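You operate a simulated robot arm through the tools that you are given. There is no shell and no other tool.

Carry out the task below with a simulated robot arm. There is one attempt and no reset: what you move stays moved.

Task
Put things in order on the top of the low table. At the end: the brown block from the top of the low table stands where the brown cardboard tube stood; the blue glue bottle from the top of the low table stands on top of the white packet (marked "KEEP DRY"); the brown cardboard tube from the top of the low table stands where the silver steel cup stood; the silver steel cup from the top of the low table stands where the blue glue bottle stood; whatever was shut is shut again. Leave all else as you found it, and nothing knocked over.

It is judged by the outcome, as a careful person would: the job done as asked, and still so three seconds after it is handed in. It fails if anything else is knocked over, pushed out of place, dropped, spilled or broken.

Robot
A 7-joint arm with a two-finger parallel gripper, fixed in place. Base frame: the origin is at the foot of the arm, x ahead of it, y to its left, z up; the work surface is at about z = 660. Units: mm, degrees, N and s.
With the tool pointing down near the work surface it reaches from about 240 to 680 mm from the base axis. Its first joint turns from -66.0 to 66.0 degrees. Payload 1.57 kg.
Tool frame: the origin (TCP) lies between the finger pads and is the grasp point; the fingertips stand 30 mm ahead of it; z points along the fingers, y is the line along which they close. Largest opening 110 mm; finger width 24, thickness 12; the body of the gripper, 48 by 112 mm, starts 78 mm behind the TCP.
Orientation is that of the tool frame in the base frame, as a unit quaternion [x, y, z, w]. With the fingers straight down and closing along the base's y, the tool's x points along the base's -x, its y along +y and its z along -z.

Tools
- The arm moves only by the tool jog_arm. Its arguments are lists of equal length, an entry for each row: "slide": the shift along the base's x, y, z in mm, a list of three; "angular": the turn, a rotation vector about the base's x, y, z in degrees, a list of three; "hand": the opening in per cent of the stroke, from 0 (shut) to 100 (fully open). In form: {"slide": [[tx, ty, tz], ...], "angular": [[wx, wy, wz], ...], "hand": [hand, ...]}. A call has 1 to 20 rows; each row is the pose to reach, as a shift and turn from the pose commanded when the call began. A row lasts 0.2 s, in which the tool goes at most 50 mm and 8.6 degrees; a call with a longer step from one row to the next is refused whole, and so is a gripper value outside its range. A pose out of reach is approached as far as the arm can. The call stops where the force on the tool passes 40 N (or 10 N more than at its start, if that is more) or the arm is blocked; 0.2 s more then pass. Each finger travels about 108 mm/s and halts on what it meets, pressing with about 22 N; the grip force reading is that of the motor and also rises with nothing between the fingers. The clock runs only during rows and for 0.2 s after the last one: add rows that repeat a pose to give the fingers time. It gives the time, the measured TCP pose, the force on the tool (base axes), the opening and the grip force at its end, in the units of the frame above (readings bear some noise), with the torque about the TCP (base axes, N m) and any sound that the robot's microphone picked up.
- Cameras (640 x 400 px; columns grow to the right, rows downward): "scene" is fixed at [155.4, -386.9, 1392.3]; the picture's right is [0.85, -0.52, 0.00], its down [-0.35, -0.58, -0.73] and it looks along [0.38, 0.63, -0.68] (base axes); focal length 334 px, centre (320, 200). "wrist" rides on the gripper at [70, 16, -141] in the tool frame; the picture's right is [-0.23, 0.97, 0.00], its down [-0.86, -0.20, -0.48] and it looks along [-0.47, -0.11, 0.88] (tool axes); focal length 222 px, centre (320, 200). There is no depth. A picture from a camera that has moved, and an enlarged one, comes with that camera's place and axes in the base frame and with its lens.
- capture(camera): a new picture of that camera. It takes no simulated time.
- enlarge(camera, box): a new picture of the part [left, top, right, bottom] of that camera's present view, enlarged. It takes no simulated time.
- hand_in(): hands the job in; it is judged then, once.

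Nothing tells you positions but the pictures and the camera data. Unless the task says otherwise, let go and move clear before handing in.

The tools are called after "Request:" as a command line: name --argument value ..., lists and objects as JSON in quotes. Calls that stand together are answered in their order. jog_arm: Moves the arm, as the interface text tells. Its arguments: {"type":"object","properties":{"slide":{"type":"array","items":{"type":"array","items":{"type":"number"}}},"angular":{"type":"array","items":{"type":"array","items":{"type":"number"}}},"hand":{"type":"array","items":{"type":"number"}}},"required":["slide","angular","hand"]} The other tools are called the same way: capture (camera) takes a picture; enlarge (camera, box) takes an enlarged picture of a part of a camera's view; hand_in () hands the job in.

At the start:

```text
t: 0.0
ee_pos: [412.4, 106.2, 924.4]
tcp_rot: [0.0, 1.0, 0.0, 0.001]
force: [-0.1, 0.6, -0.1]
torque: [0.02, 0.02, 0.0]
grip_width: 110.2
grip_force: 0.0
```

scene: 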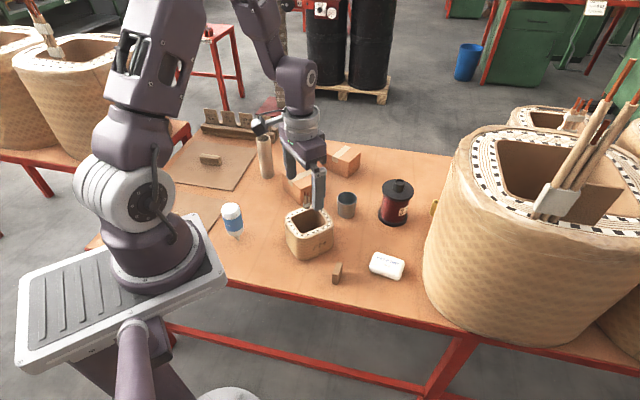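
wrist: 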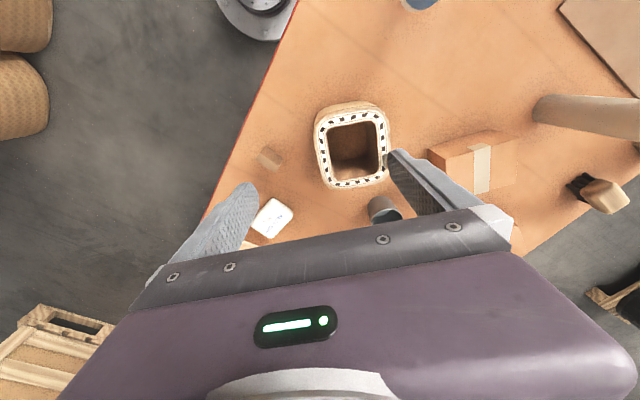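

I see a work table with a cardboard tube, a blue/white bottle, a steel cup, a small brown block, a white packet, a basket, boxes and a dark red canister. I will look closer before moving anything.

Request:
enlarge --camera "scene" --box '[200, 120, 420, 300]'

Request:
enlarge --camera "scene" --box '[150, 90, 370, 230]'

Request:
enlarge --camera "wrist" --box '[220, 60, 640, 260]'

```text
2.22 times, centred on (310, 210) of scene
camera zoom: at [155.4, -386.9, 1392.3], right [0.85, -0.52, 0.0], down [-0.35, -0.58, -0.73], along [0.38, 0.63, -0.68], focal length 741 px, centre (342, 178)
```

zoom: 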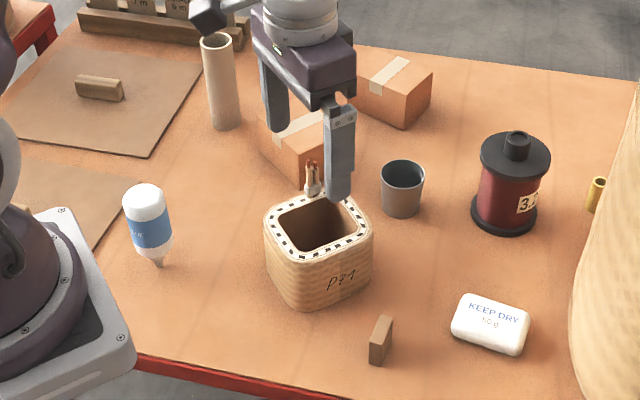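

```text
2.86 times, centred on (260, 160) of scene
camera zoom: at [155.4, -386.9, 1392.3], right [0.85, -0.52, 0.0], down [-0.35, -0.58, -0.73], along [0.38, 0.63, -0.68], focal length 953 px, centre (491, 314)
```

zoom: 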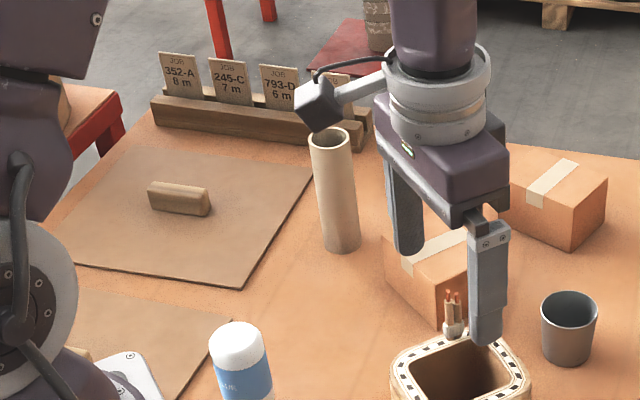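

```text
1.52 times, centred on (430, 160) of wrist
camera zoom: at [343.4, 121.9, 1066.1], right [0.23, 0.97, 0.0], down [0.86, -0.2, 0.48], along [0.47, -0.11, -0.88], focal length 338 px, centre (152, 261)
```

zoom: 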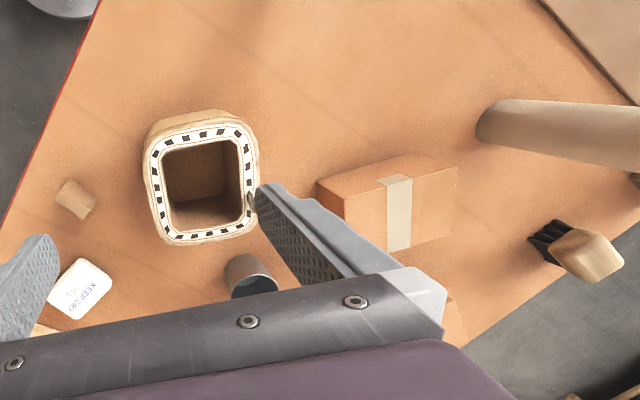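

I want close views of each item, especially the bottle, which seems to have its nozzle downwards, and the brown block.

Request:
enlarge --camera "scene" --box '[200, 190, 264, 246]'

Request:
enlarge --camera "scene" --box '[310, 180, 438, 300]'

Request:
enlarge --camera "scene" --box '[80, 90, 300, 260]'

Request:
enlarge --camera "scene" --box '[240, 120, 360, 200]'

```text
7.14 times, centred on (232, 218) of scene
camera zoom: at [155.4, -386.9, 1392.3], right [0.85, -0.52, 0.0], down [-0.35, -0.58, -0.73], along [0.38, 0.63, -0.68], focal length 2382 px, centre (949, 71)
```

zoom: 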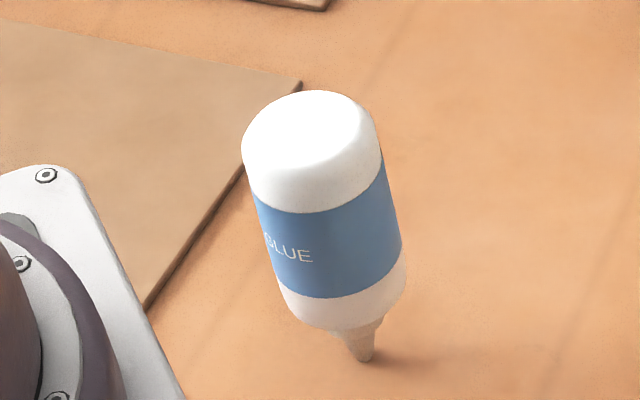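

```text
3.33 times, centred on (374, 240) of scene
camera zoom: at [155.4, -386.9, 1392.3], right [0.85, -0.52, 0.0], down [-0.35, -0.58, -0.73], along [0.38, 0.63, -0.68], focal length 1112 px, centre (140, 67)
```

zoom: 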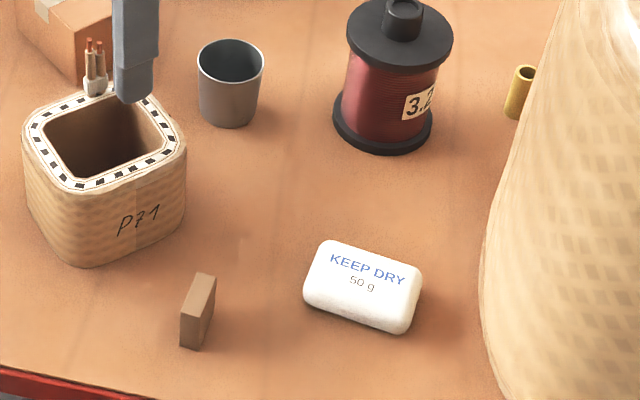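

```text
2.35 times, centred on (190, 175) of scene
camera zoom: at [155.4, -386.9, 1392.3], right [0.85, -0.52, 0.0], down [-0.35, -0.58, -0.73], along [0.38, 0.63, -0.68], focal length 785 px, centre (626, 259)
```

zoom: 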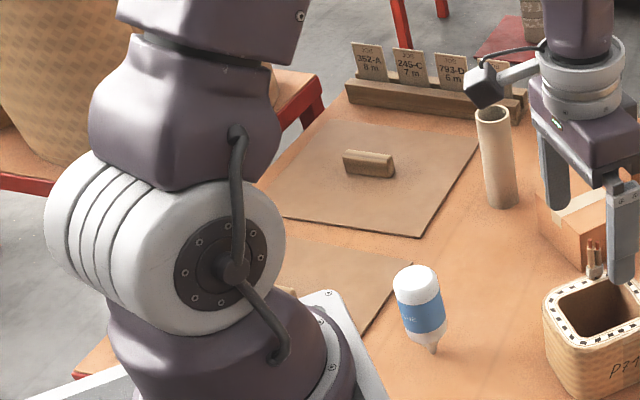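

```text
5.00 times, centred on (300, 160) of scene
camera zoom: at [155.4, -386.9, 1392.3], right [0.85, -0.52, 0.0], down [-0.35, -0.58, -0.73], along [0.38, 0.63, -0.68], focal length 1667 px, centre (420, 400)
```

zoom: 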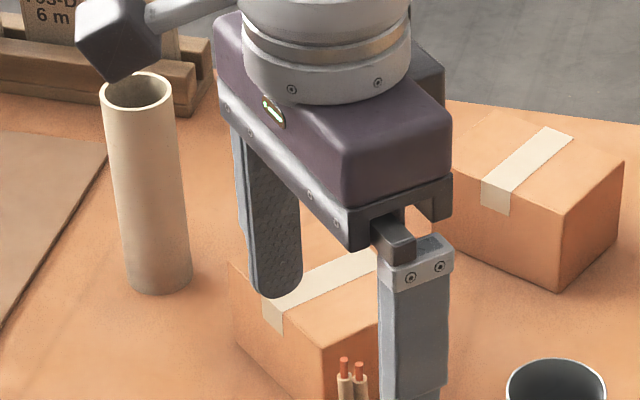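

The bottle stands nozzle-down near (278, 264), the cup is near (604, 191), the tube near (475, 491), the block near (446, 7) and the packet near (570, -34). I'll move the wrist camera over the bottle first to refine this.

Request:
jog_arm --slide '[[-28, 36, 1], [-56, 72, 2], [-84, 108, 3], [-112, 144, 5], [-112, 144, 5]]' --angular '[[0, 0, 0], [0, 0, 0], [0, 0, 0], [0, 0, 0], [0, 0, 0]]' --hand '[100, 100, 100, 100, 100]'

Request:
capture --camera "wrist"

Request:
capture --camera "scene"

```text
t: 1.2
ee_pos: [300.5, 249.6, 928.4]
tcp_rot: [0.0, 1.0, 0.0, 0.0]
force: [-0.8, -0.3, 0.0]
torque: [0.02, -0.01, 0.0]
grip_width: 110.1
grip_force: 0.1
```

```text
taken
camera wrist: at [231.0, 265.6, 1070.9], right [0.23, 0.97, 0.0], down [0.85, -0.2, 0.48], along [0.47, -0.11, -0.88], focal length 222 px, centre (320, 200)
```

wrist: 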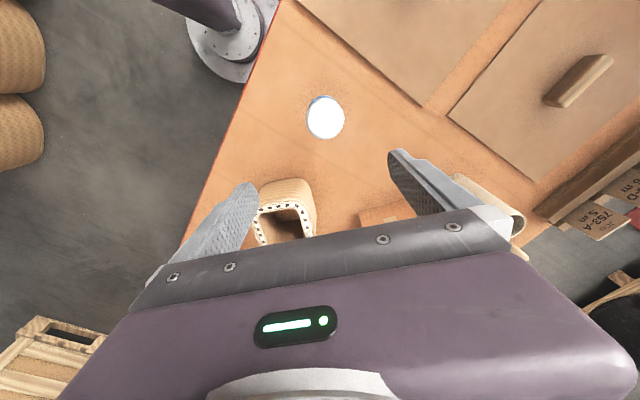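

```text
taken
```

scene: 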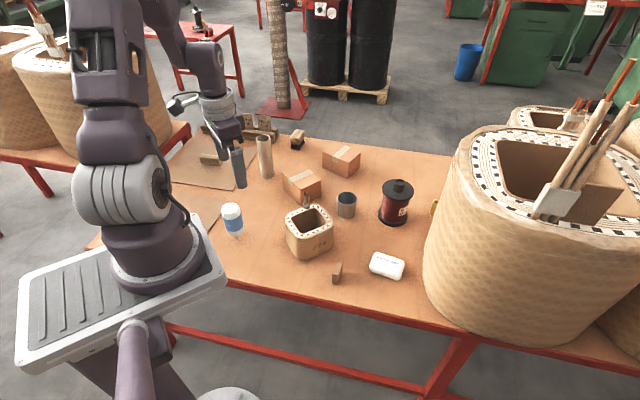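

The bottle is visible from above as a white disc. I'll enlarge it, and also look at the tube and the other objects from this pose.

Request:
enlarge --camera "wrist" --box '[285, 80, 365, 130]'

Request:
enlarge --camera "scene" --box '[180, 110, 320, 198]'

Request:
enlarge --camera "scene" --box '[270, 160, 420, 254]'

```text
8.00 times, centred on (325, 105) of wrist
camera zoom: at [231.0, 265.6, 1070.9], right [0.23, 0.97, 0.0], down [0.85, -0.2, 0.48], along [0.47, -0.11, -0.88], focal length 1777 px, centre (280, 960)
```

zoom: 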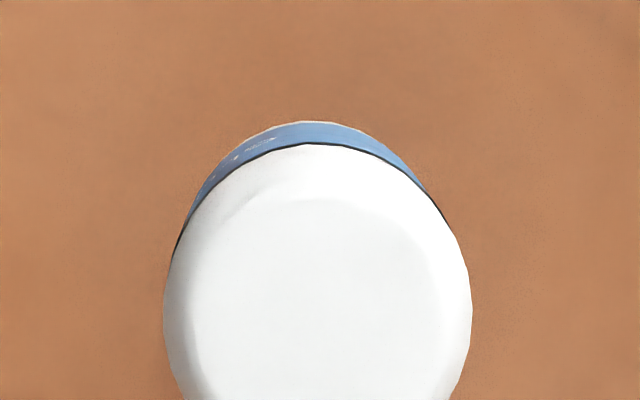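

```text
4.55 times, centred on (250, 154) of scene
camera zoom: at [155.4, -386.8, 1392.3], right [0.85, -0.52, 0.0], down [-0.35, -0.58, -0.73], along [0.38, 0.63, -0.68], focal length 1516 px, centre (638, 409)
```

zoom: 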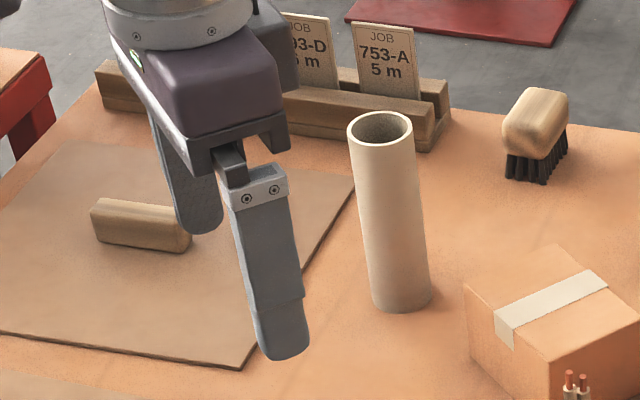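

```text
4.26 times, centred on (345, 207) of scene
camera zoom: at [155.4, -386.8, 1392.3], right [0.85, -0.52, 0.0], down [-0.35, -0.58, -0.73], along [0.38, 0.63, -0.68], focal length 1419 px, centre (214, 170)
```

zoom: 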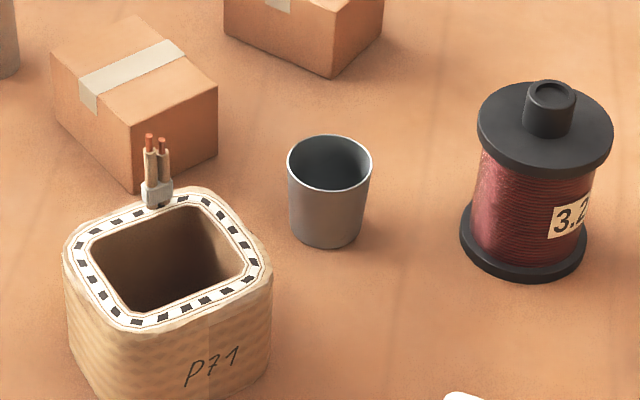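

I need the bottle's whole outline, then other vantage points for triangulation.

Request:
enlarge --camera "wrist" --box '[275, 85, 371, 145]'

Request:
enlarge --camera "wrist" --box '[180, 80, 560, 280]'

```text
6.67 times, centred on (323, 115) of wrist
camera zoom: at [231.0, 265.6, 1070.9], right [0.23, 0.97, 0.0], down [0.85, -0.2, 0.48], along [0.47, -0.11, -0.88], focal length 1481 px, centre (300, 767)
```

zoom: 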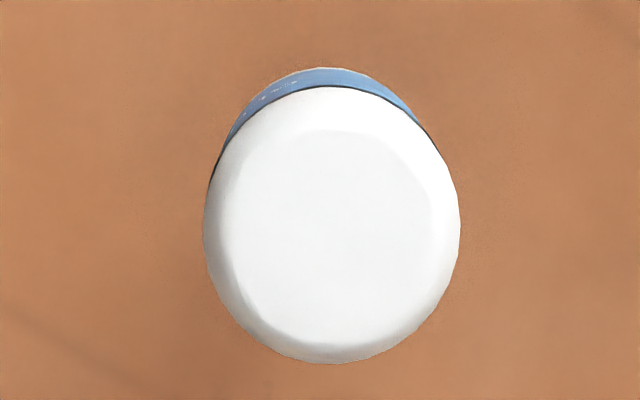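

```text
1.68 times, centred on (370, 180) of wrist
camera zoom: at [231.0, 265.6, 1070.9], right [0.23, 0.97, 0.0], down [0.85, -0.2, 0.48], along [0.47, -0.11, -0.88], focal length 374 px, centre (236, 234)
```

zoom: 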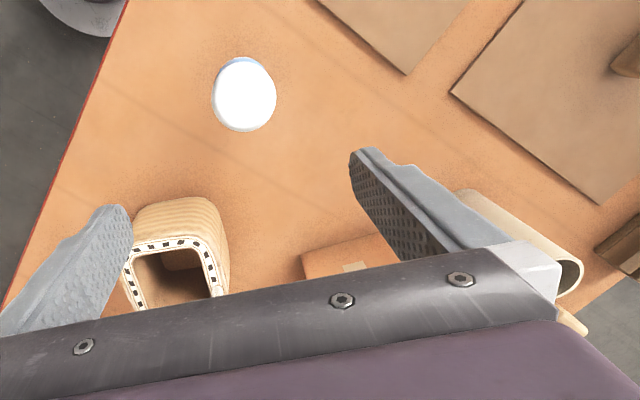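

The wrist view puts the bottle axis near (274, 262). I'll move above it and check alignment between the fingers.

Request:
jog_arm --slide '[[-13, 6, -20], [-26, 12.4, -38], [-26, 12.4, -38]]' --angular '[[0, 0, 0], [0, 0, 0], [0, 0, 0]]' --hand '[100, 100, 100]'

Request:
capture --camera "wrist"

Request:
enlarge --camera "scene" --box '[180, 120, 308, 250]'

```text
t: 2.0
ee_pos: [275.3, 262.5, 892.1]
tcp_rot: [0.0, 1.0, 0.0, 0.0]
force: [-0.7, -0.4, 0.0]
torque: [0.0, 0.02, -0.02]
grip_width: 109.9
grip_force: 0.1
```

```text
taken
camera wrist: at [205.4, 278.3, 1033.5], right [0.23, 0.97, 0.0], down [0.86, -0.2, 0.48], along [0.47, -0.11, -0.88], focal length 222 px, centre (320, 200)
```

wrist: 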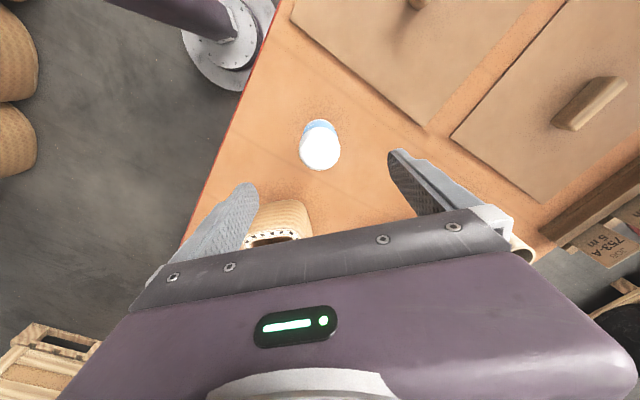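

```text
3.08 times, centred on (244, 185) of scene
camera zoom: at [155.4, -386.9, 1392.3], right [0.85, -0.52, 0.0], down [-0.35, -0.58, -0.73], along [0.38, 0.63, -0.68], focal length 1026 px, centre (554, 246)
```

zoom: 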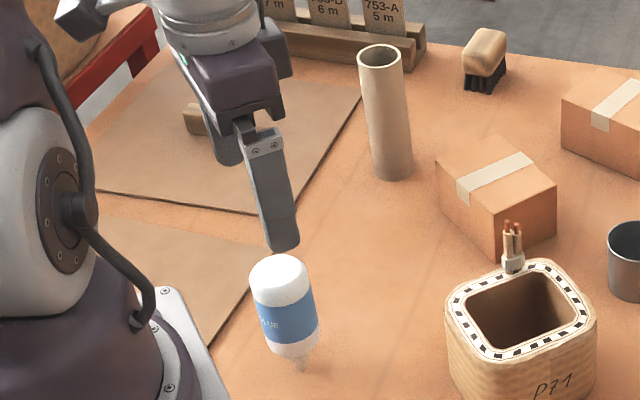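

Request:
enlarge --camera "wrist" --box '[272, 115, 368, 175]'

Request:
enlarge --camera "scene" --box '[212, 195, 260, 240]'

```text
6.67 times, centred on (320, 145) of wrist
camera zoom: at [205.4, 278.3, 1033.5], right [0.23, 0.97, 0.0], down [0.86, -0.2, 0.48], along [0.47, -0.11, -0.88], focal length 1481 px, centre (320, 567)
```

zoom: 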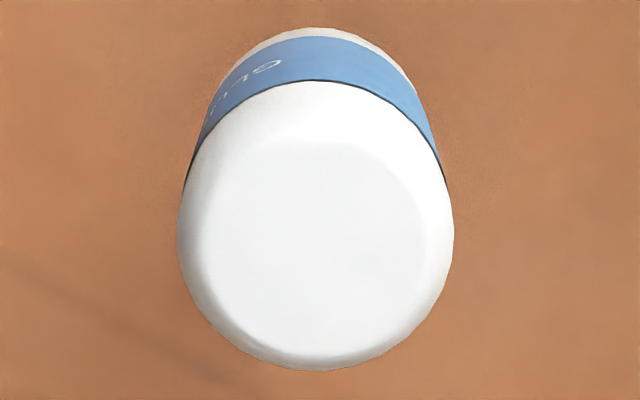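

```text
8.89 times, centred on (236, 218) of scene
camera zoom: at [155.4, -386.9, 1392.3], right [0.85, -0.52, 0.0], down [-0.35, -0.58, -0.73], along [0.38, 0.63, -0.68], focal length 2964 px, centre (1067, 44)
```

zoom: 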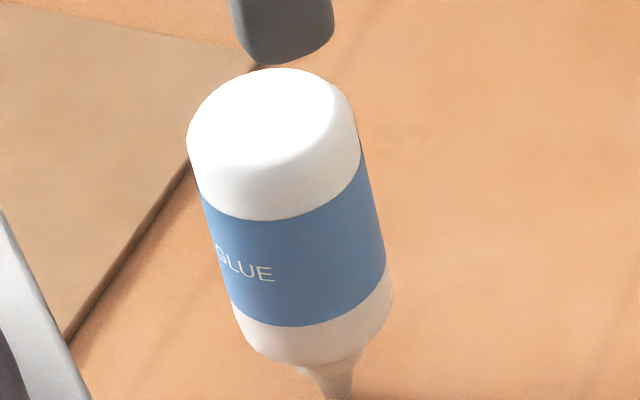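

Request:
enlarge --camera "scene" --box '[222, 225, 254, 245]'

Request:
enlarge --camera "scene" --box '[204, 198, 268, 238]'

```text
16.00 times, centred on (238, 235) of scene
camera zoom: at [155.4, -386.9, 1392.3], right [0.85, -0.52, 0.0], down [-0.35, -0.58, -0.73], along [0.38, 0.63, -0.68], focal length 5335 px, centre (1632, -360)
```

zoom: 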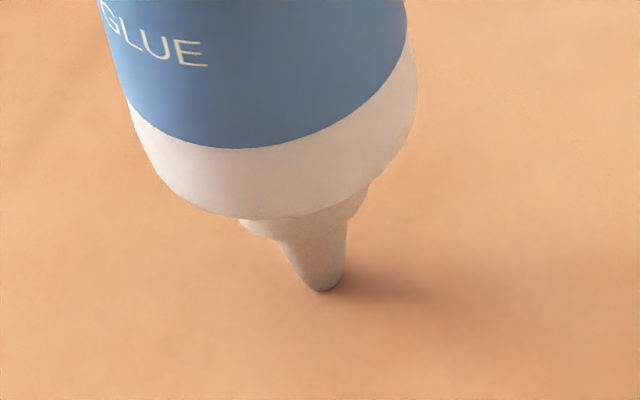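

```text
10.00 times, centred on (236, 218) of scene
camera zoom: at [155.4, -386.9, 1392.3], right [0.85, -0.52, 0.0], down [-0.35, -0.58, -0.73], along [0.38, 0.63, -0.68], focal length 3335 px, centre (1160, 20)
```

zoom: 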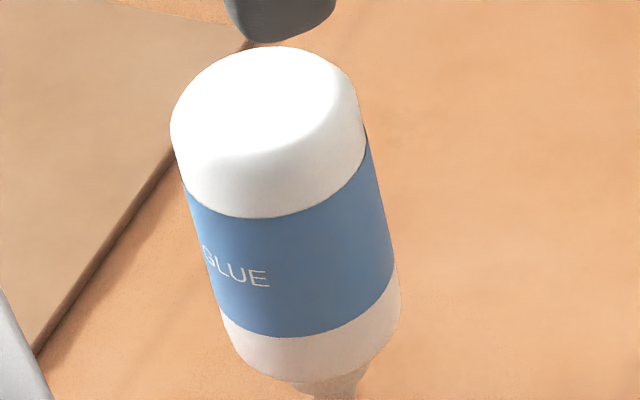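

The bottle axis is near (277, 261.5). Before touching it, I'll survey the cup, packet, block and tube from above.

Request:
jog_arm --slide '[[40, -9, 0], [80, -18, 0], [120, -27, 0], [160, -36, 0], [200, -45, -5], [240, -54, -15], [280, -63, -25], [320, -72, -40], [320, -72, -40]]' --angular '[[0, 0, 0], [0, 0, 0], [0, 0, 0], [0, 0, 0], [0, 0, 0], [0, 0, 0], [0, 0, 0], [0, 0, 0], [0, 0, 0]]' --hand '[100, 100, 100, 100, 100, 100, 100, 100, 100]'

Request:
capture --camera "wrist"

Request:
capture --camera "scene"

```text
t: 4.0
ee_pos: [594.6, 189.8, 852.1]
tcp_rot: [0.0, 1.0, 0.0, 0.0]
force: [0.0, 0.3, 0.1]
torque: [0.04, -0.02, -0.03]
grip_width: 109.9
grip_force: 0.1
```

```text
taken
camera wrist: at [525.2, 206.2, 993.9], right [0.23, 0.97, 0.0], down [0.86, -0.2, 0.48], along [0.47, -0.11, -0.88], focal length 222 px, centre (320, 200)
```

wrist: 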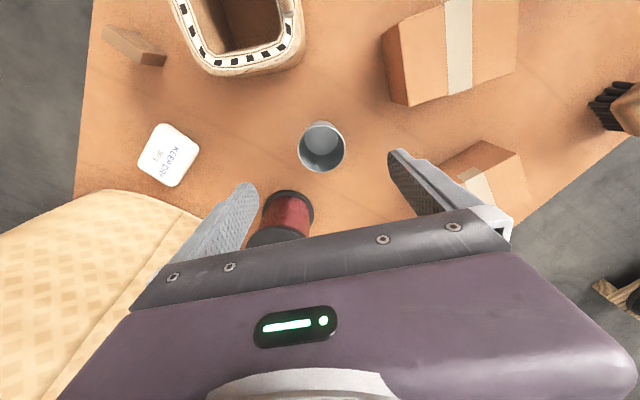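

```text
taken
```

scene: 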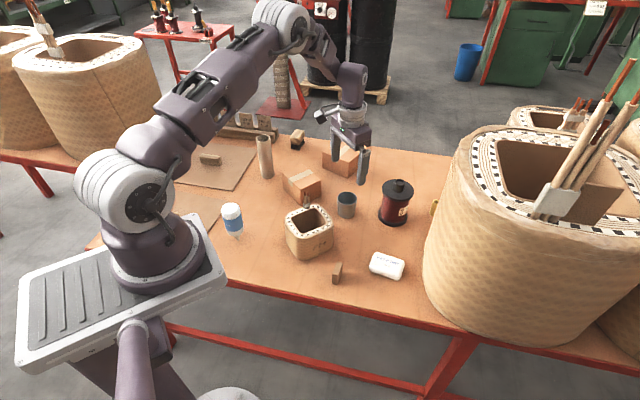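

Request:
enlarge --camera "wrist" --box '[272, 110, 384, 180]'

Request:
enlarge --camera "wrist" --box '[90, 10, 250, 110]'

Request:
enlarge --camera "wrist" --box '[110, 110, 222, 200]'

Request:
enlarge --camera "wrist" --box '[200, 60, 520, 260]'

```text
5.71 times, centred on (328, 145) of wrist
camera zoom: at [525.2, 206.2, 993.9], right [0.23, 0.97, 0.0], down [0.86, -0.2, 0.48], along [0.47, -0.11, -0.88], focal length 1269 px, centre (274, 514)
```

zoom: 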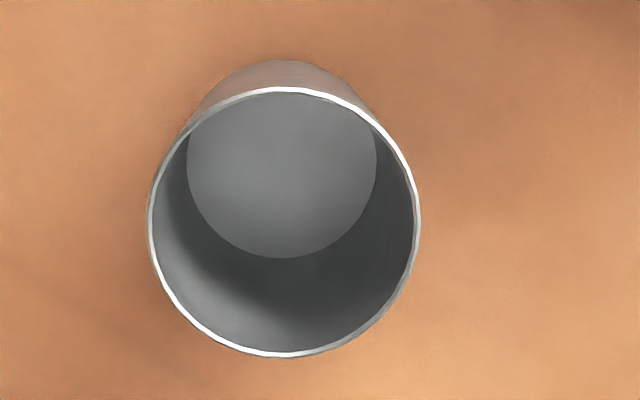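

```text
4.00 times, centred on (170, 60) of wrist
camera zoom: at [525.2, 206.2, 993.9], right [0.23, 0.97, 0.0], down [0.86, -0.2, 0.48], along [0.47, -0.11, -0.88], focal length 888 px, centre (920, 760)
```

zoom: 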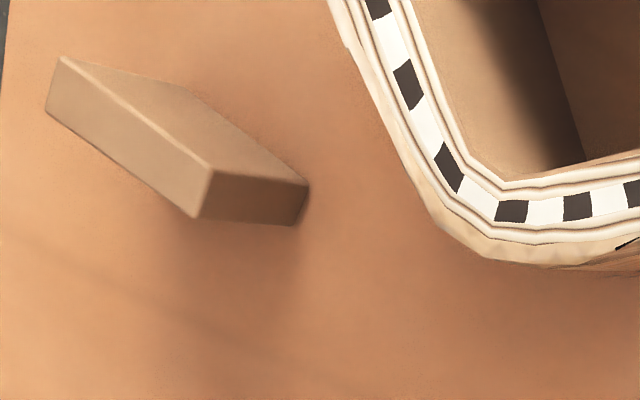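

```text
4.44 times, centred on (166, 155) of wrist
camera zoom: at [525.2, 206.2, 993.9], right [0.23, 0.97, 0.0], down [0.86, -0.2, 0.48], along [0.47, -0.11, -0.88], focal length 987 px, centre (1004, 400)
```

zoom: 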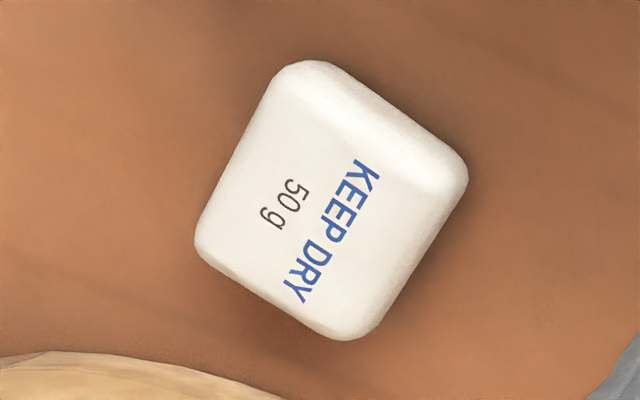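

```text
2.00 times, centred on (360, 160) of wrist
camera zoom: at [525.2, 206.2, 993.9], right [0.23, 0.97, 0.0], down [0.86, -0.2, 0.48], along [0.47, -0.11, -0.88], focal length 444 px, centre (240, 280)
```

zoom: 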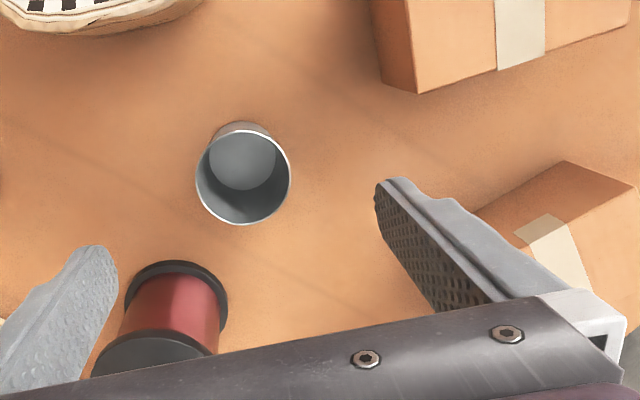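

The cup is empty, its axis near (600, 191). A tall basket stands beyond the packet, so I'll approach the packet view cautiously from the side away from it.

Request:
jog_arm --slide '[[-10, -40, 0], [-20, -80, 0], [-30, -120, 0], [-40, -160, 0], [-44, -190, 0], [-44, -190, 0]]' --angular '[[0, 0, 0], [0, 0, 0], [0, 0, 0], [0, 0, 0], [0, 0, 0], [0, 0, 0]]' --hand '[100, 100, 100, 100, 100, 100]'

Request:
capture --camera "wrist"

Request:
capture --camera "scene"

```text
t: 5.4
ee_pos: [550.9, 0.2, 851.0]
tcp_rot: [0.0, 1.0, -0.001, 0.0]
force: [0.2, 0.9, -0.7]
torque: [0.0, 0.01, -0.02]
grip_width: 110.1
grip_force: 0.0
```

```text
taken
camera wrist: at [481.8, 15.7, 992.9], right [0.23, 0.97, 0.0], down [0.86, -0.2, 0.48], along [0.47, -0.11, -0.88], focal length 222 px, centre (320, 200)
```

wrist: 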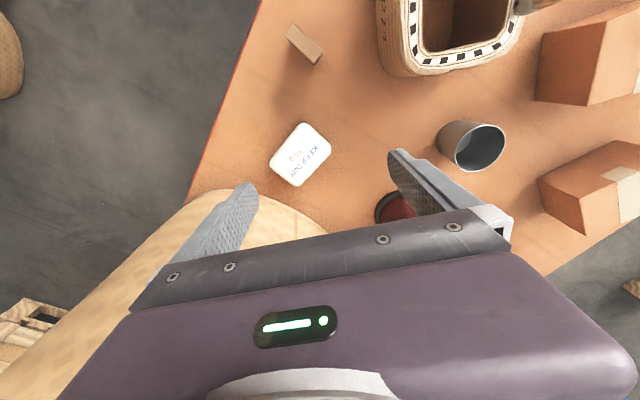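

```text
taken
```

scene: 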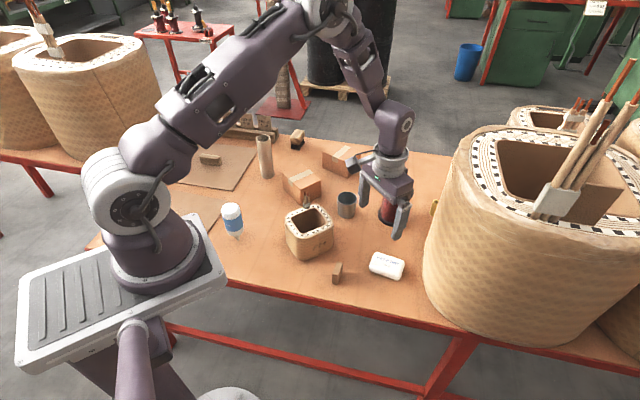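

Request:
enlarge --camera "wrist" --box '[252, 115, 348, 195]'

Request:
enlarge --camera "wrist" --box '[264, 10, 344, 75]'

Request:
enlarge --camera "wrist" --box '[100, 120, 420, 320]'

Request:
enlarge --camera "scene" --box '[360, 240, 424, 290]'

```text
5.00 times, centred on (300, 155) of wrist
camera zoom: at [481.8, 15.7, 992.9], right [0.23, 0.97, 0.0], down [0.86, -0.2, 0.48], along [0.47, -0.11, -0.88], focal length 1111 px, centre (420, 425)
```

zoom: 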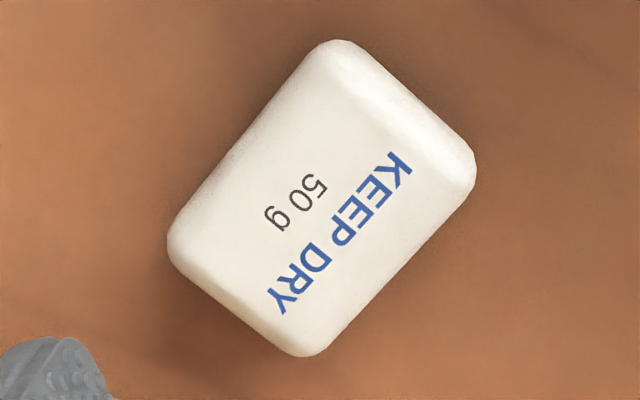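

```text
6.15 times, centred on (304, 42) of wrist
camera zoom: at [481.8, 15.7, 992.9], right [0.23, 0.97, 0.0], down [0.86, -0.2, 0.48], along [0.47, -0.11, -0.88], focal length 1367 px, centre (418, 1169)
```

zoom: 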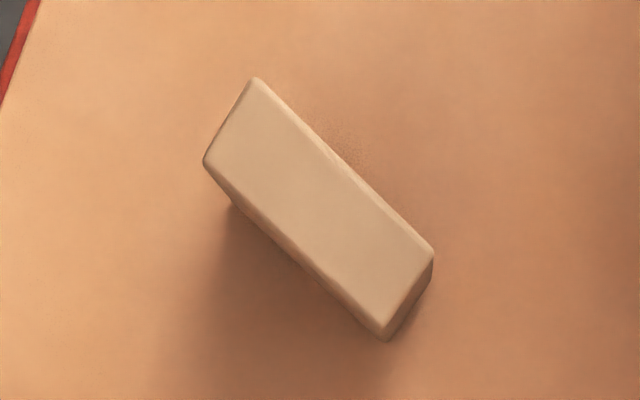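

```text
2.00 times, centred on (260, 220) of wrist
camera zoom: at [481.8, 15.7, 992.9], right [0.23, 0.97, 0.0], down [0.86, -0.2, 0.48], along [0.47, -0.11, -0.88], focal length 444 px, centre (440, 160)
```

zoom: 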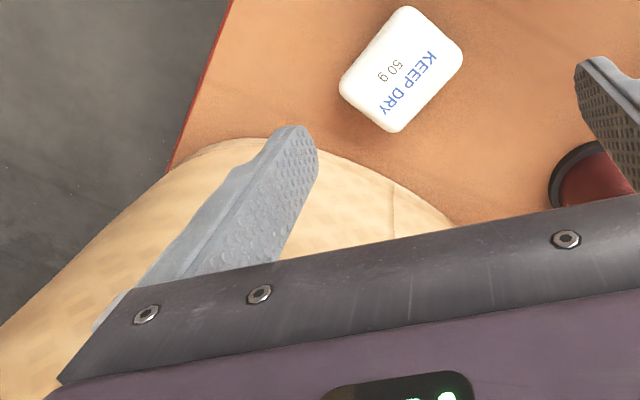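

```text
8.00 times, centred on (392, 265) of scene
camera zoom: at [155.4, -386.9, 1392.3], right [0.85, -0.52, 0.0], down [-0.35, -0.58, -0.73], along [0.38, 0.63, -0.68], focal length 2668 px, centre (-256, -320)
```

zoom: 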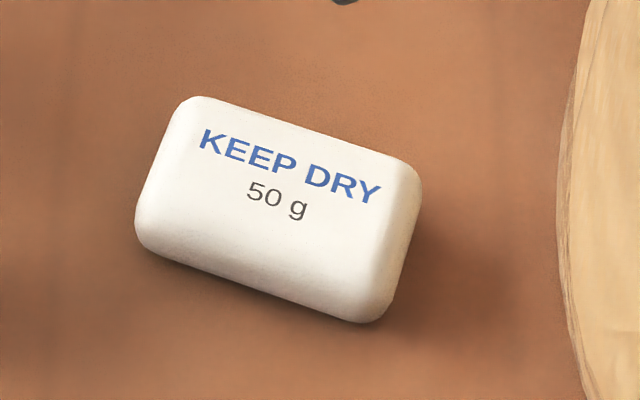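

Packet centre is near (571, -35) and the block near (446, 7), its long side turned about 39° from x. Now I'll view the tube from above.

Request:
jog_arm --slide '[[0, 0, 30], [-5, 20, 65], [-12, 60, 78], [-21, 100, 78], [-30, 140, 78], [-38, 180, 78], [-47, 220, 78], [-55, 260, 78], [-63, 300, 78], [-71, 340, 78], [-79, 380, 78], [-87, 420, 78], [-95, 450, 78], [-95, 450, 78]]' --angular '[[0, 0, 0], [0, 0, 0], [0, 0, 0], [0, 0, 0], [0, 0, 0], [0, 0, 0], [0, 0, 0], [0, 0, 0], [0, 0, 0], [0, 0, 0], [0, 0, 0], [0, 0, 0], [0, 0, 0], [0, 0, 0]]' --hand '[100, 100, 100, 100, 100, 100, 100, 100, 100, 100, 100, 100, 100, 100]'

Request:
capture --camera "wrist"

Request:
capture --camera "scene"

```text
t: 8.4
ee_pos: [456.2, 450.6, 929.1]
tcp_rot: [-0.001, 1.0, 0.0, 0.0]
force: [0.4, 0.2, 0.2]
torque: [-0.01, 0.0, -0.08]
grip_width: 109.9
grip_force: 0.1
```

```text
taken
camera wrist: at [386.0, 465.9, 1070.2], right [0.23, 0.97, 0.0], down [0.86, -0.2, 0.48], along [0.47, -0.11, -0.88], focal length 222 px, centre (320, 200)
```

wrist: 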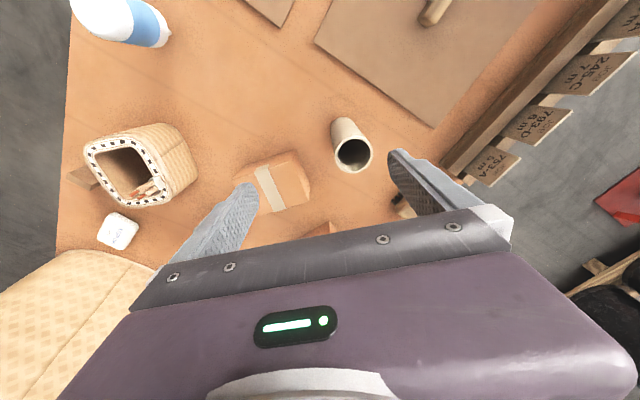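

```text
taken
```

scene: 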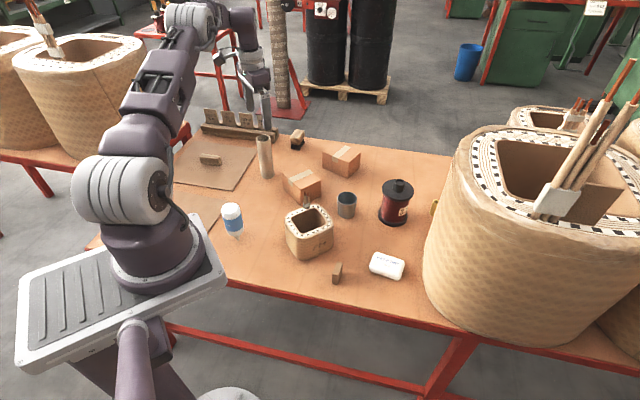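

Request:
enlarge --camera "wrist" --box '[310, 105, 394, 180]'

Request:
enlarge --camera "scene" --box '[235, 125, 299, 185]'

Request:
enlarge --camera "wrist" --box '[240, 60, 560, 260]'

```text
5.33 times, centred on (352, 142) of wrist
camera zoom: at [386.0, 465.9, 1070.2], right [0.23, 0.97, 0.0], down [0.86, -0.2, 0.48], along [0.47, -0.11, -0.88], focal length 1185 px, centre (149, 507)
```

zoom: 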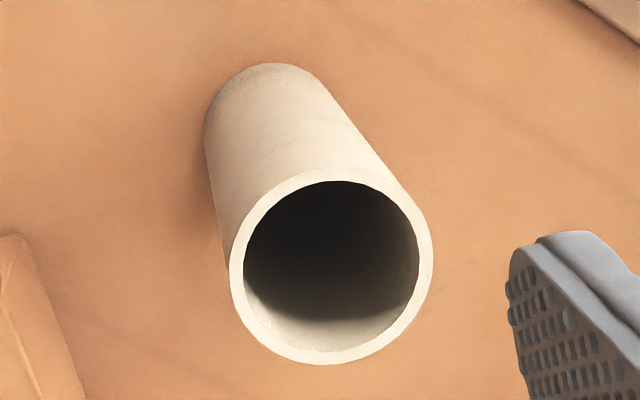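

```text
6.67 times, centred on (267, 155) of scene
camera zoom: at [155.4, -386.8, 1392.3], right [0.85, -0.52, 0.0], down [-0.35, -0.58, -0.73], along [0.38, 0.63, -0.68], focal length 2223 px, centre (673, 500)
```

zoom: 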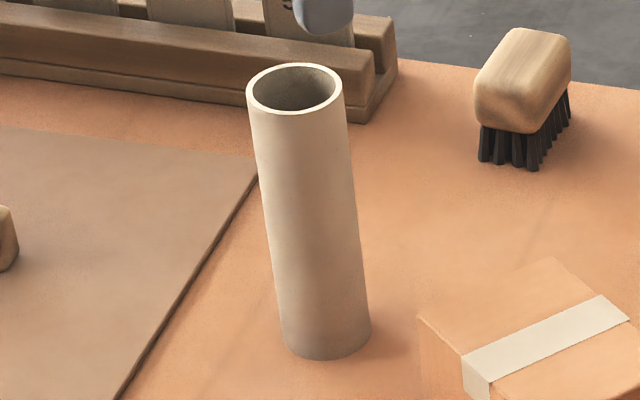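

```text
2.00 times, centred on (400, 160) of wrist
camera zoom: at [386.0, 465.9, 1070.2], right [0.23, 0.97, 0.0], down [0.86, -0.2, 0.48], along [0.47, -0.11, -0.88], focal length 444 px, centre (160, 280)
```

zoom: 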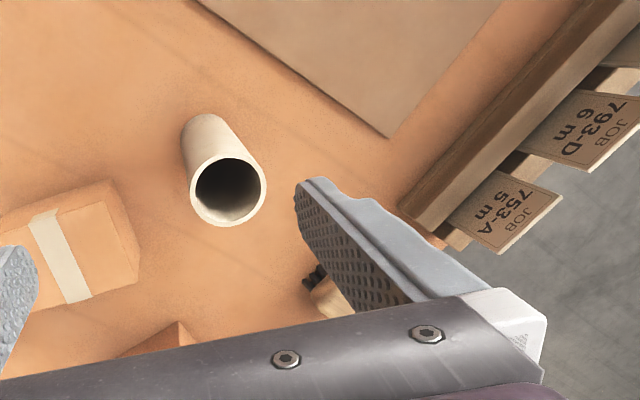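

The tube axis is near (474, 488), about 680 mm out — at the reach limit. I'll take one more view of the bottle from its far side to fix its x before grasping it.

Request:
jog_arm --slide '[[-14, -32, 0], [-28, -64, 0], [-42, -96, 0], [-56, -128, 0], [-70, -160, -10], [-85, -188, -30], [-85, -188, -30]]' --angular '[[0, 0, 0], [0, 0, 0], [0, 0, 0], [0, 0, 0], [0, 0, 0], [0, 0, 0], [0, 0, 0]]' --hand '[100, 100, 100, 100, 90, 80, 73]'

Request:
enlarge --camera "wrist" --box '[240, 0, 368, 80]'

Request:
capture --camera "wrist"

```text
t: 10.0
ee_pos: [371.8, 262.7, 899.2]
tcp_rot: [0.001, 1.0, 0.0, 0.0]
force: [0.4, -0.2, 0.3]
torque: [0.0, 0.03, 0.0]
grip_width: 80.1
grip_force: 0.1
```

```text
5.00 times, centred on (304, 40) of wrist
camera zoom: at [301.1, 278.0, 1040.7], right [0.23, 0.97, 0.0], down [0.86, -0.2, 0.48], along [0.47, -0.11, -0.88], focal length 1111 px, centre (400, 1000)
```

zoom: 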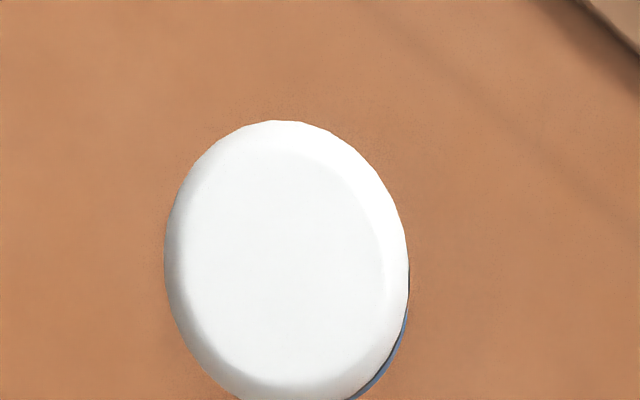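

```text
taken
camera wrist: at [301.1, 278.0, 1040.7], right [0.23, 0.97, 0.0], down [0.86, -0.2, 0.48], along [0.47, -0.11, -0.88], focal length 222 px, centre (320, 200)
```

wrist: 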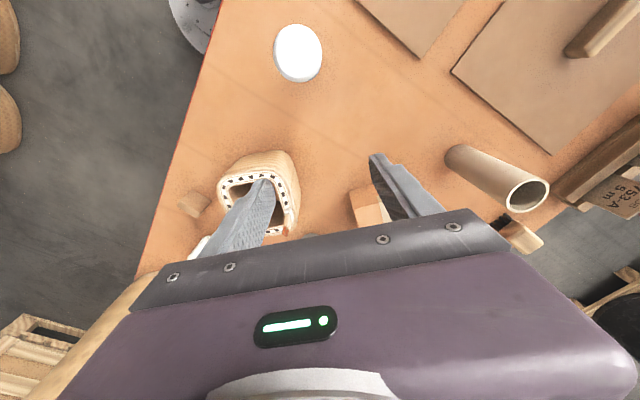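

The bottle axis is at about (276, 261.5) with the label between z≈719 and 768. I'll descend around it with an 80 mm opening and stop before closing.

Request:
jog_arm --slide '[[-32, -0.4, -15], [-64, -0.8, -30], [-94.5, -1.1, -40], [-94.5, -1.1, -70], [-94.5, -1.1, -100], [-94.5, -1.1, -125], [-94.5, -1.1, -145], [-94.5, -1.1, -154], [-94.5, -1.1, -154]]' --angular '[[0, 0, 0], [0, 0, 0], [0, 0, 0], [0, 0, 0], [0, 0, 0], [0, 0, 0], [0, 0, 0], [0, 0, 0], [0, 0, 0]]' --hand '[73, 73, 73, 73, 73, 73, 73, 73, 73]'

Request:
capture --camera "wrist"

Request:
enlarge --camera "scene" --box '[180, 170, 292, 250]'

```text
t: 11.4
ee_pos: [281.6, 251.9, 819.3]
tcp_rot: [-0.004, 0.999, -0.034, -0.017]
force: [-0.1, 1.4, 10.0]
torque: [0.47, -0.15, -0.02]
grip_width: 81.3
grip_force: 0.5
out of reach, approached as far as the arm can: row 3, 4, 5, 6
stopped in row 6: the force on the tool passed its limit at 50 N (the readings are from after the stop); the commanded pose is now the measured one
```

```text
taken
camera wrist: at [216.0, 276.3, 961.4], right [0.22, 0.97, -0.07], down [0.87, -0.16, 0.46], along [0.44, -0.17, -0.88], focal length 222 px, centre (320, 200)
```

wrist: 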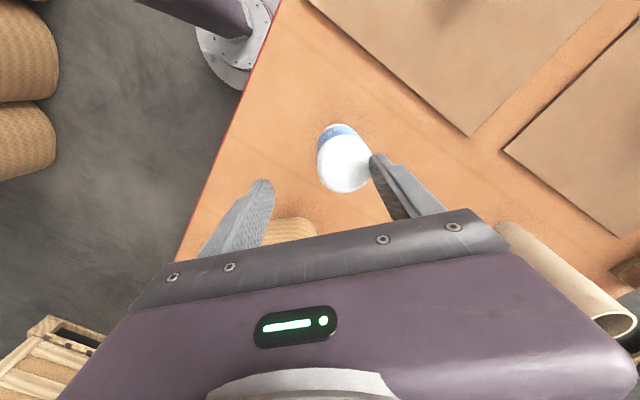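

```text
5.00 times, centred on (236, 210) of scene
camera zoom: at [155.3, -386.9, 1392.3], right [0.85, -0.52, 0.0], down [-0.35, -0.58, -0.73], along [0.38, 0.63, -0.68], focal length 1667 px, centre (740, 150)
```

zoom: 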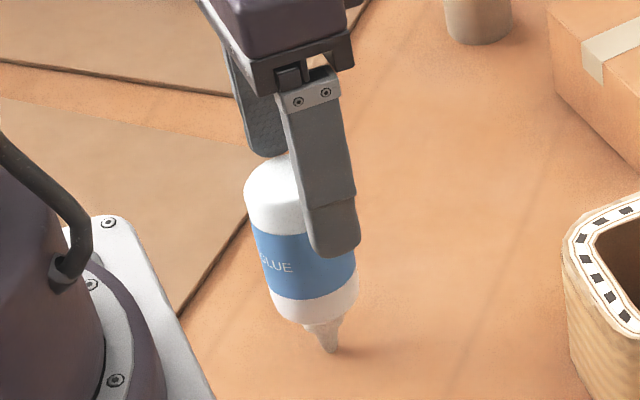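

The descent stopped: the arm could not hold the upright pose there, tilted, and met something. I'll look closely before doing anything else.

Request:
enlarge --camera "wrist" --box '[240, 100, 464, 240]'

Request:
enlarge --camera "scene" --box '[204, 180, 276, 245]'

Request:
capture --camera "scene"

```text
2.86 times, centred on (352, 170) of wrist
camera zoom: at [216.0, 276.3, 961.4], right [0.22, 0.97, -0.07], down [0.87, -0.16, 0.46], along [0.44, -0.17, -0.88], focal length 635 px, centre (229, 286)
```

zoom: 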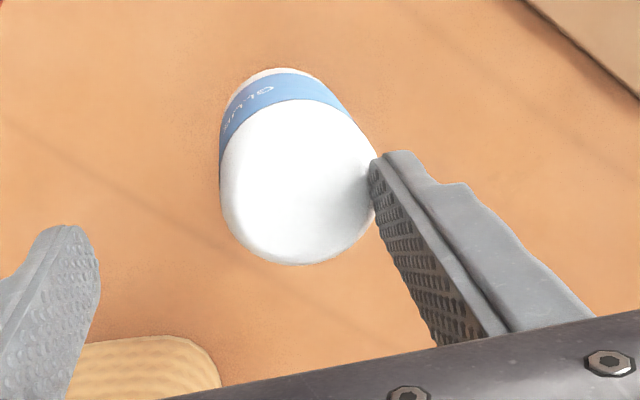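

```text
6.15 times, centred on (240, 212) of scene
camera zoom: at [155.3, -386.9, 1392.3], right [0.85, -0.52, 0.0], down [-0.35, -0.58, -0.73], along [0.38, 0.63, -0.68], focal length 2052 px, centre (812, 123)
```

zoom: 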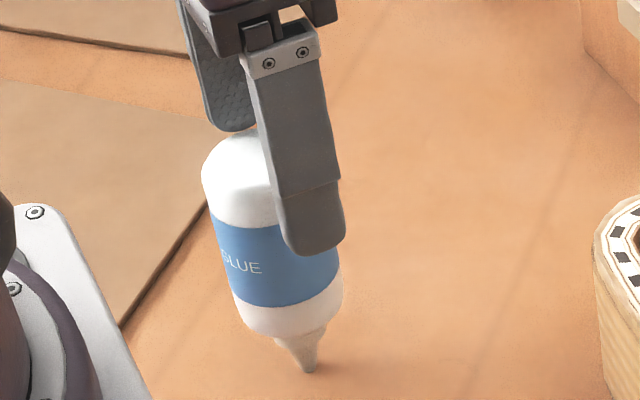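

```text
taken
```

scene: 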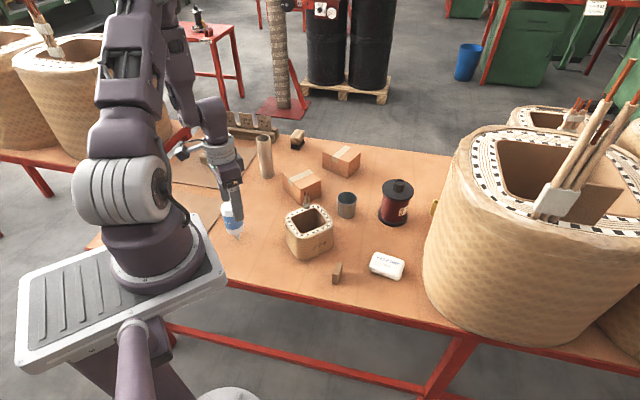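

The +y fingertip is resting on the bottle's top edge, but the bottle still stands. I'll lift straight up, gently, and then level the tool.

Request:
jog_arm --slide '[[0, 0, 2], [0, 0, 5], [0, 0, 12], [0, 0, 30], [0, 0, 55], [0, 0, 80], [0, 0, 80]]' --angular '[[0, 0, 0], [0, 0, 0], [0, 0, 0], [0, 0, 0], [2, -1, 0], [3.9, -1.9, -0.5], [3.9, -1.9, -0.5]]' --hand '[73, 73, 73, 73, 73, 73, 73]'

Request:
enlarge --camera "scene" --box '[204, 190, 268, 245]'

Request:
enlarge --camera "wrist" --box '[240, 80, 432, 200]'

```text
t: 13.0
ee_pos: [279.3, 250.0, 898.5]
tcp_rot: [0.001, 1.0, -0.001, -0.001]
force: [0.3, -0.1, -0.1]
torque: [0.01, 0.01, -0.01]
grip_width: 80.5
grip_force: 0.1
```

```text
7.27 times, centred on (236, 218) of scene
camera zoom: at [155.4, -386.9, 1392.3], right [0.85, -0.52, 0.0], down [-0.35, -0.58, -0.73], along [0.38, 0.63, -0.68], focal length 2425 px, centre (931, 73)
```

zoom: 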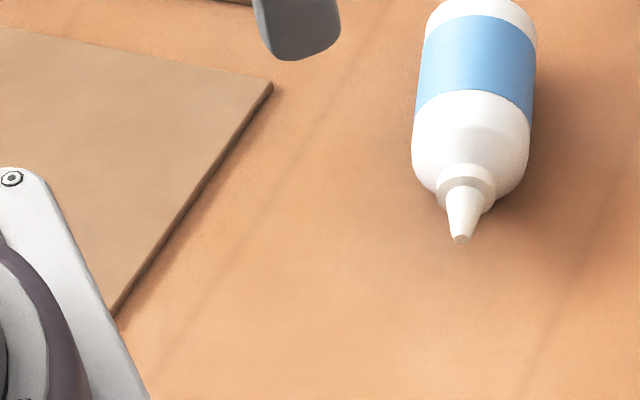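

```text
3.33 times, centred on (336, 140) of wrist
camera zoom: at [211.2, 266.9, 1040.8], right [0.23, 0.97, 0.0], down [0.86, -0.2, 0.48], along [0.46, -0.11, -0.88], focal length 740 px, centre (267, 400)
```

zoom: 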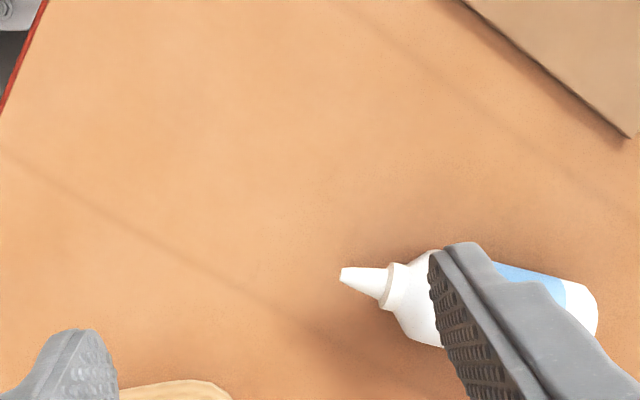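

The bottle toppled when the finger left it and is now lying on the table. I must find it, pick it up and set it upright again; first let me see where it lies and whether it moves.

Request:
capture --camera "scene"

Request:
capture --camera "wrist"

Request:
enlarge --camera "scene" --box '[200, 160, 328, 240]'

```text
taken
```

scene: 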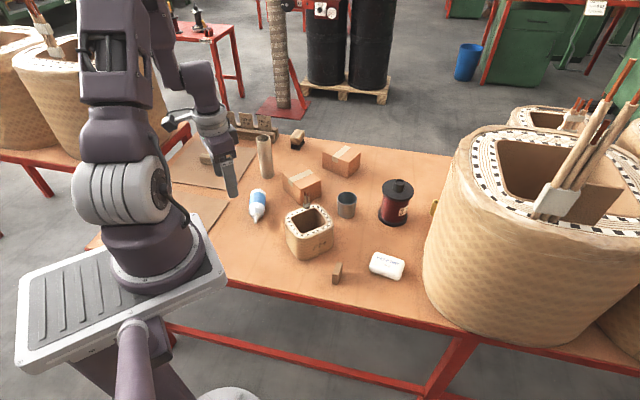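

```text
taken
camera wrist: at [211.2, 266.9, 1040.8], right [0.23, 0.97, 0.0], down [0.86, -0.2, 0.48], along [0.46, -0.11, -0.88], focal length 222 px, centre (320, 200)
```

wrist: 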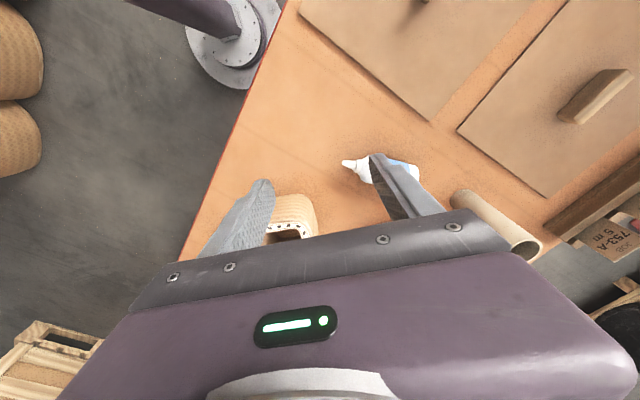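

```text
5.00 times, centred on (264, 200) of scene
camera zoom: at [155.4, -386.9, 1392.3], right [0.85, -0.52, 0.0], down [-0.35, -0.58, -0.73], along [0.38, 0.63, -0.68], focal length 1667 px, centre (600, 200)
```

zoom: 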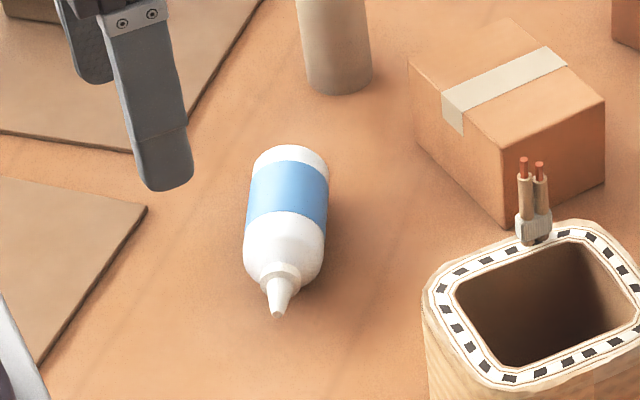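

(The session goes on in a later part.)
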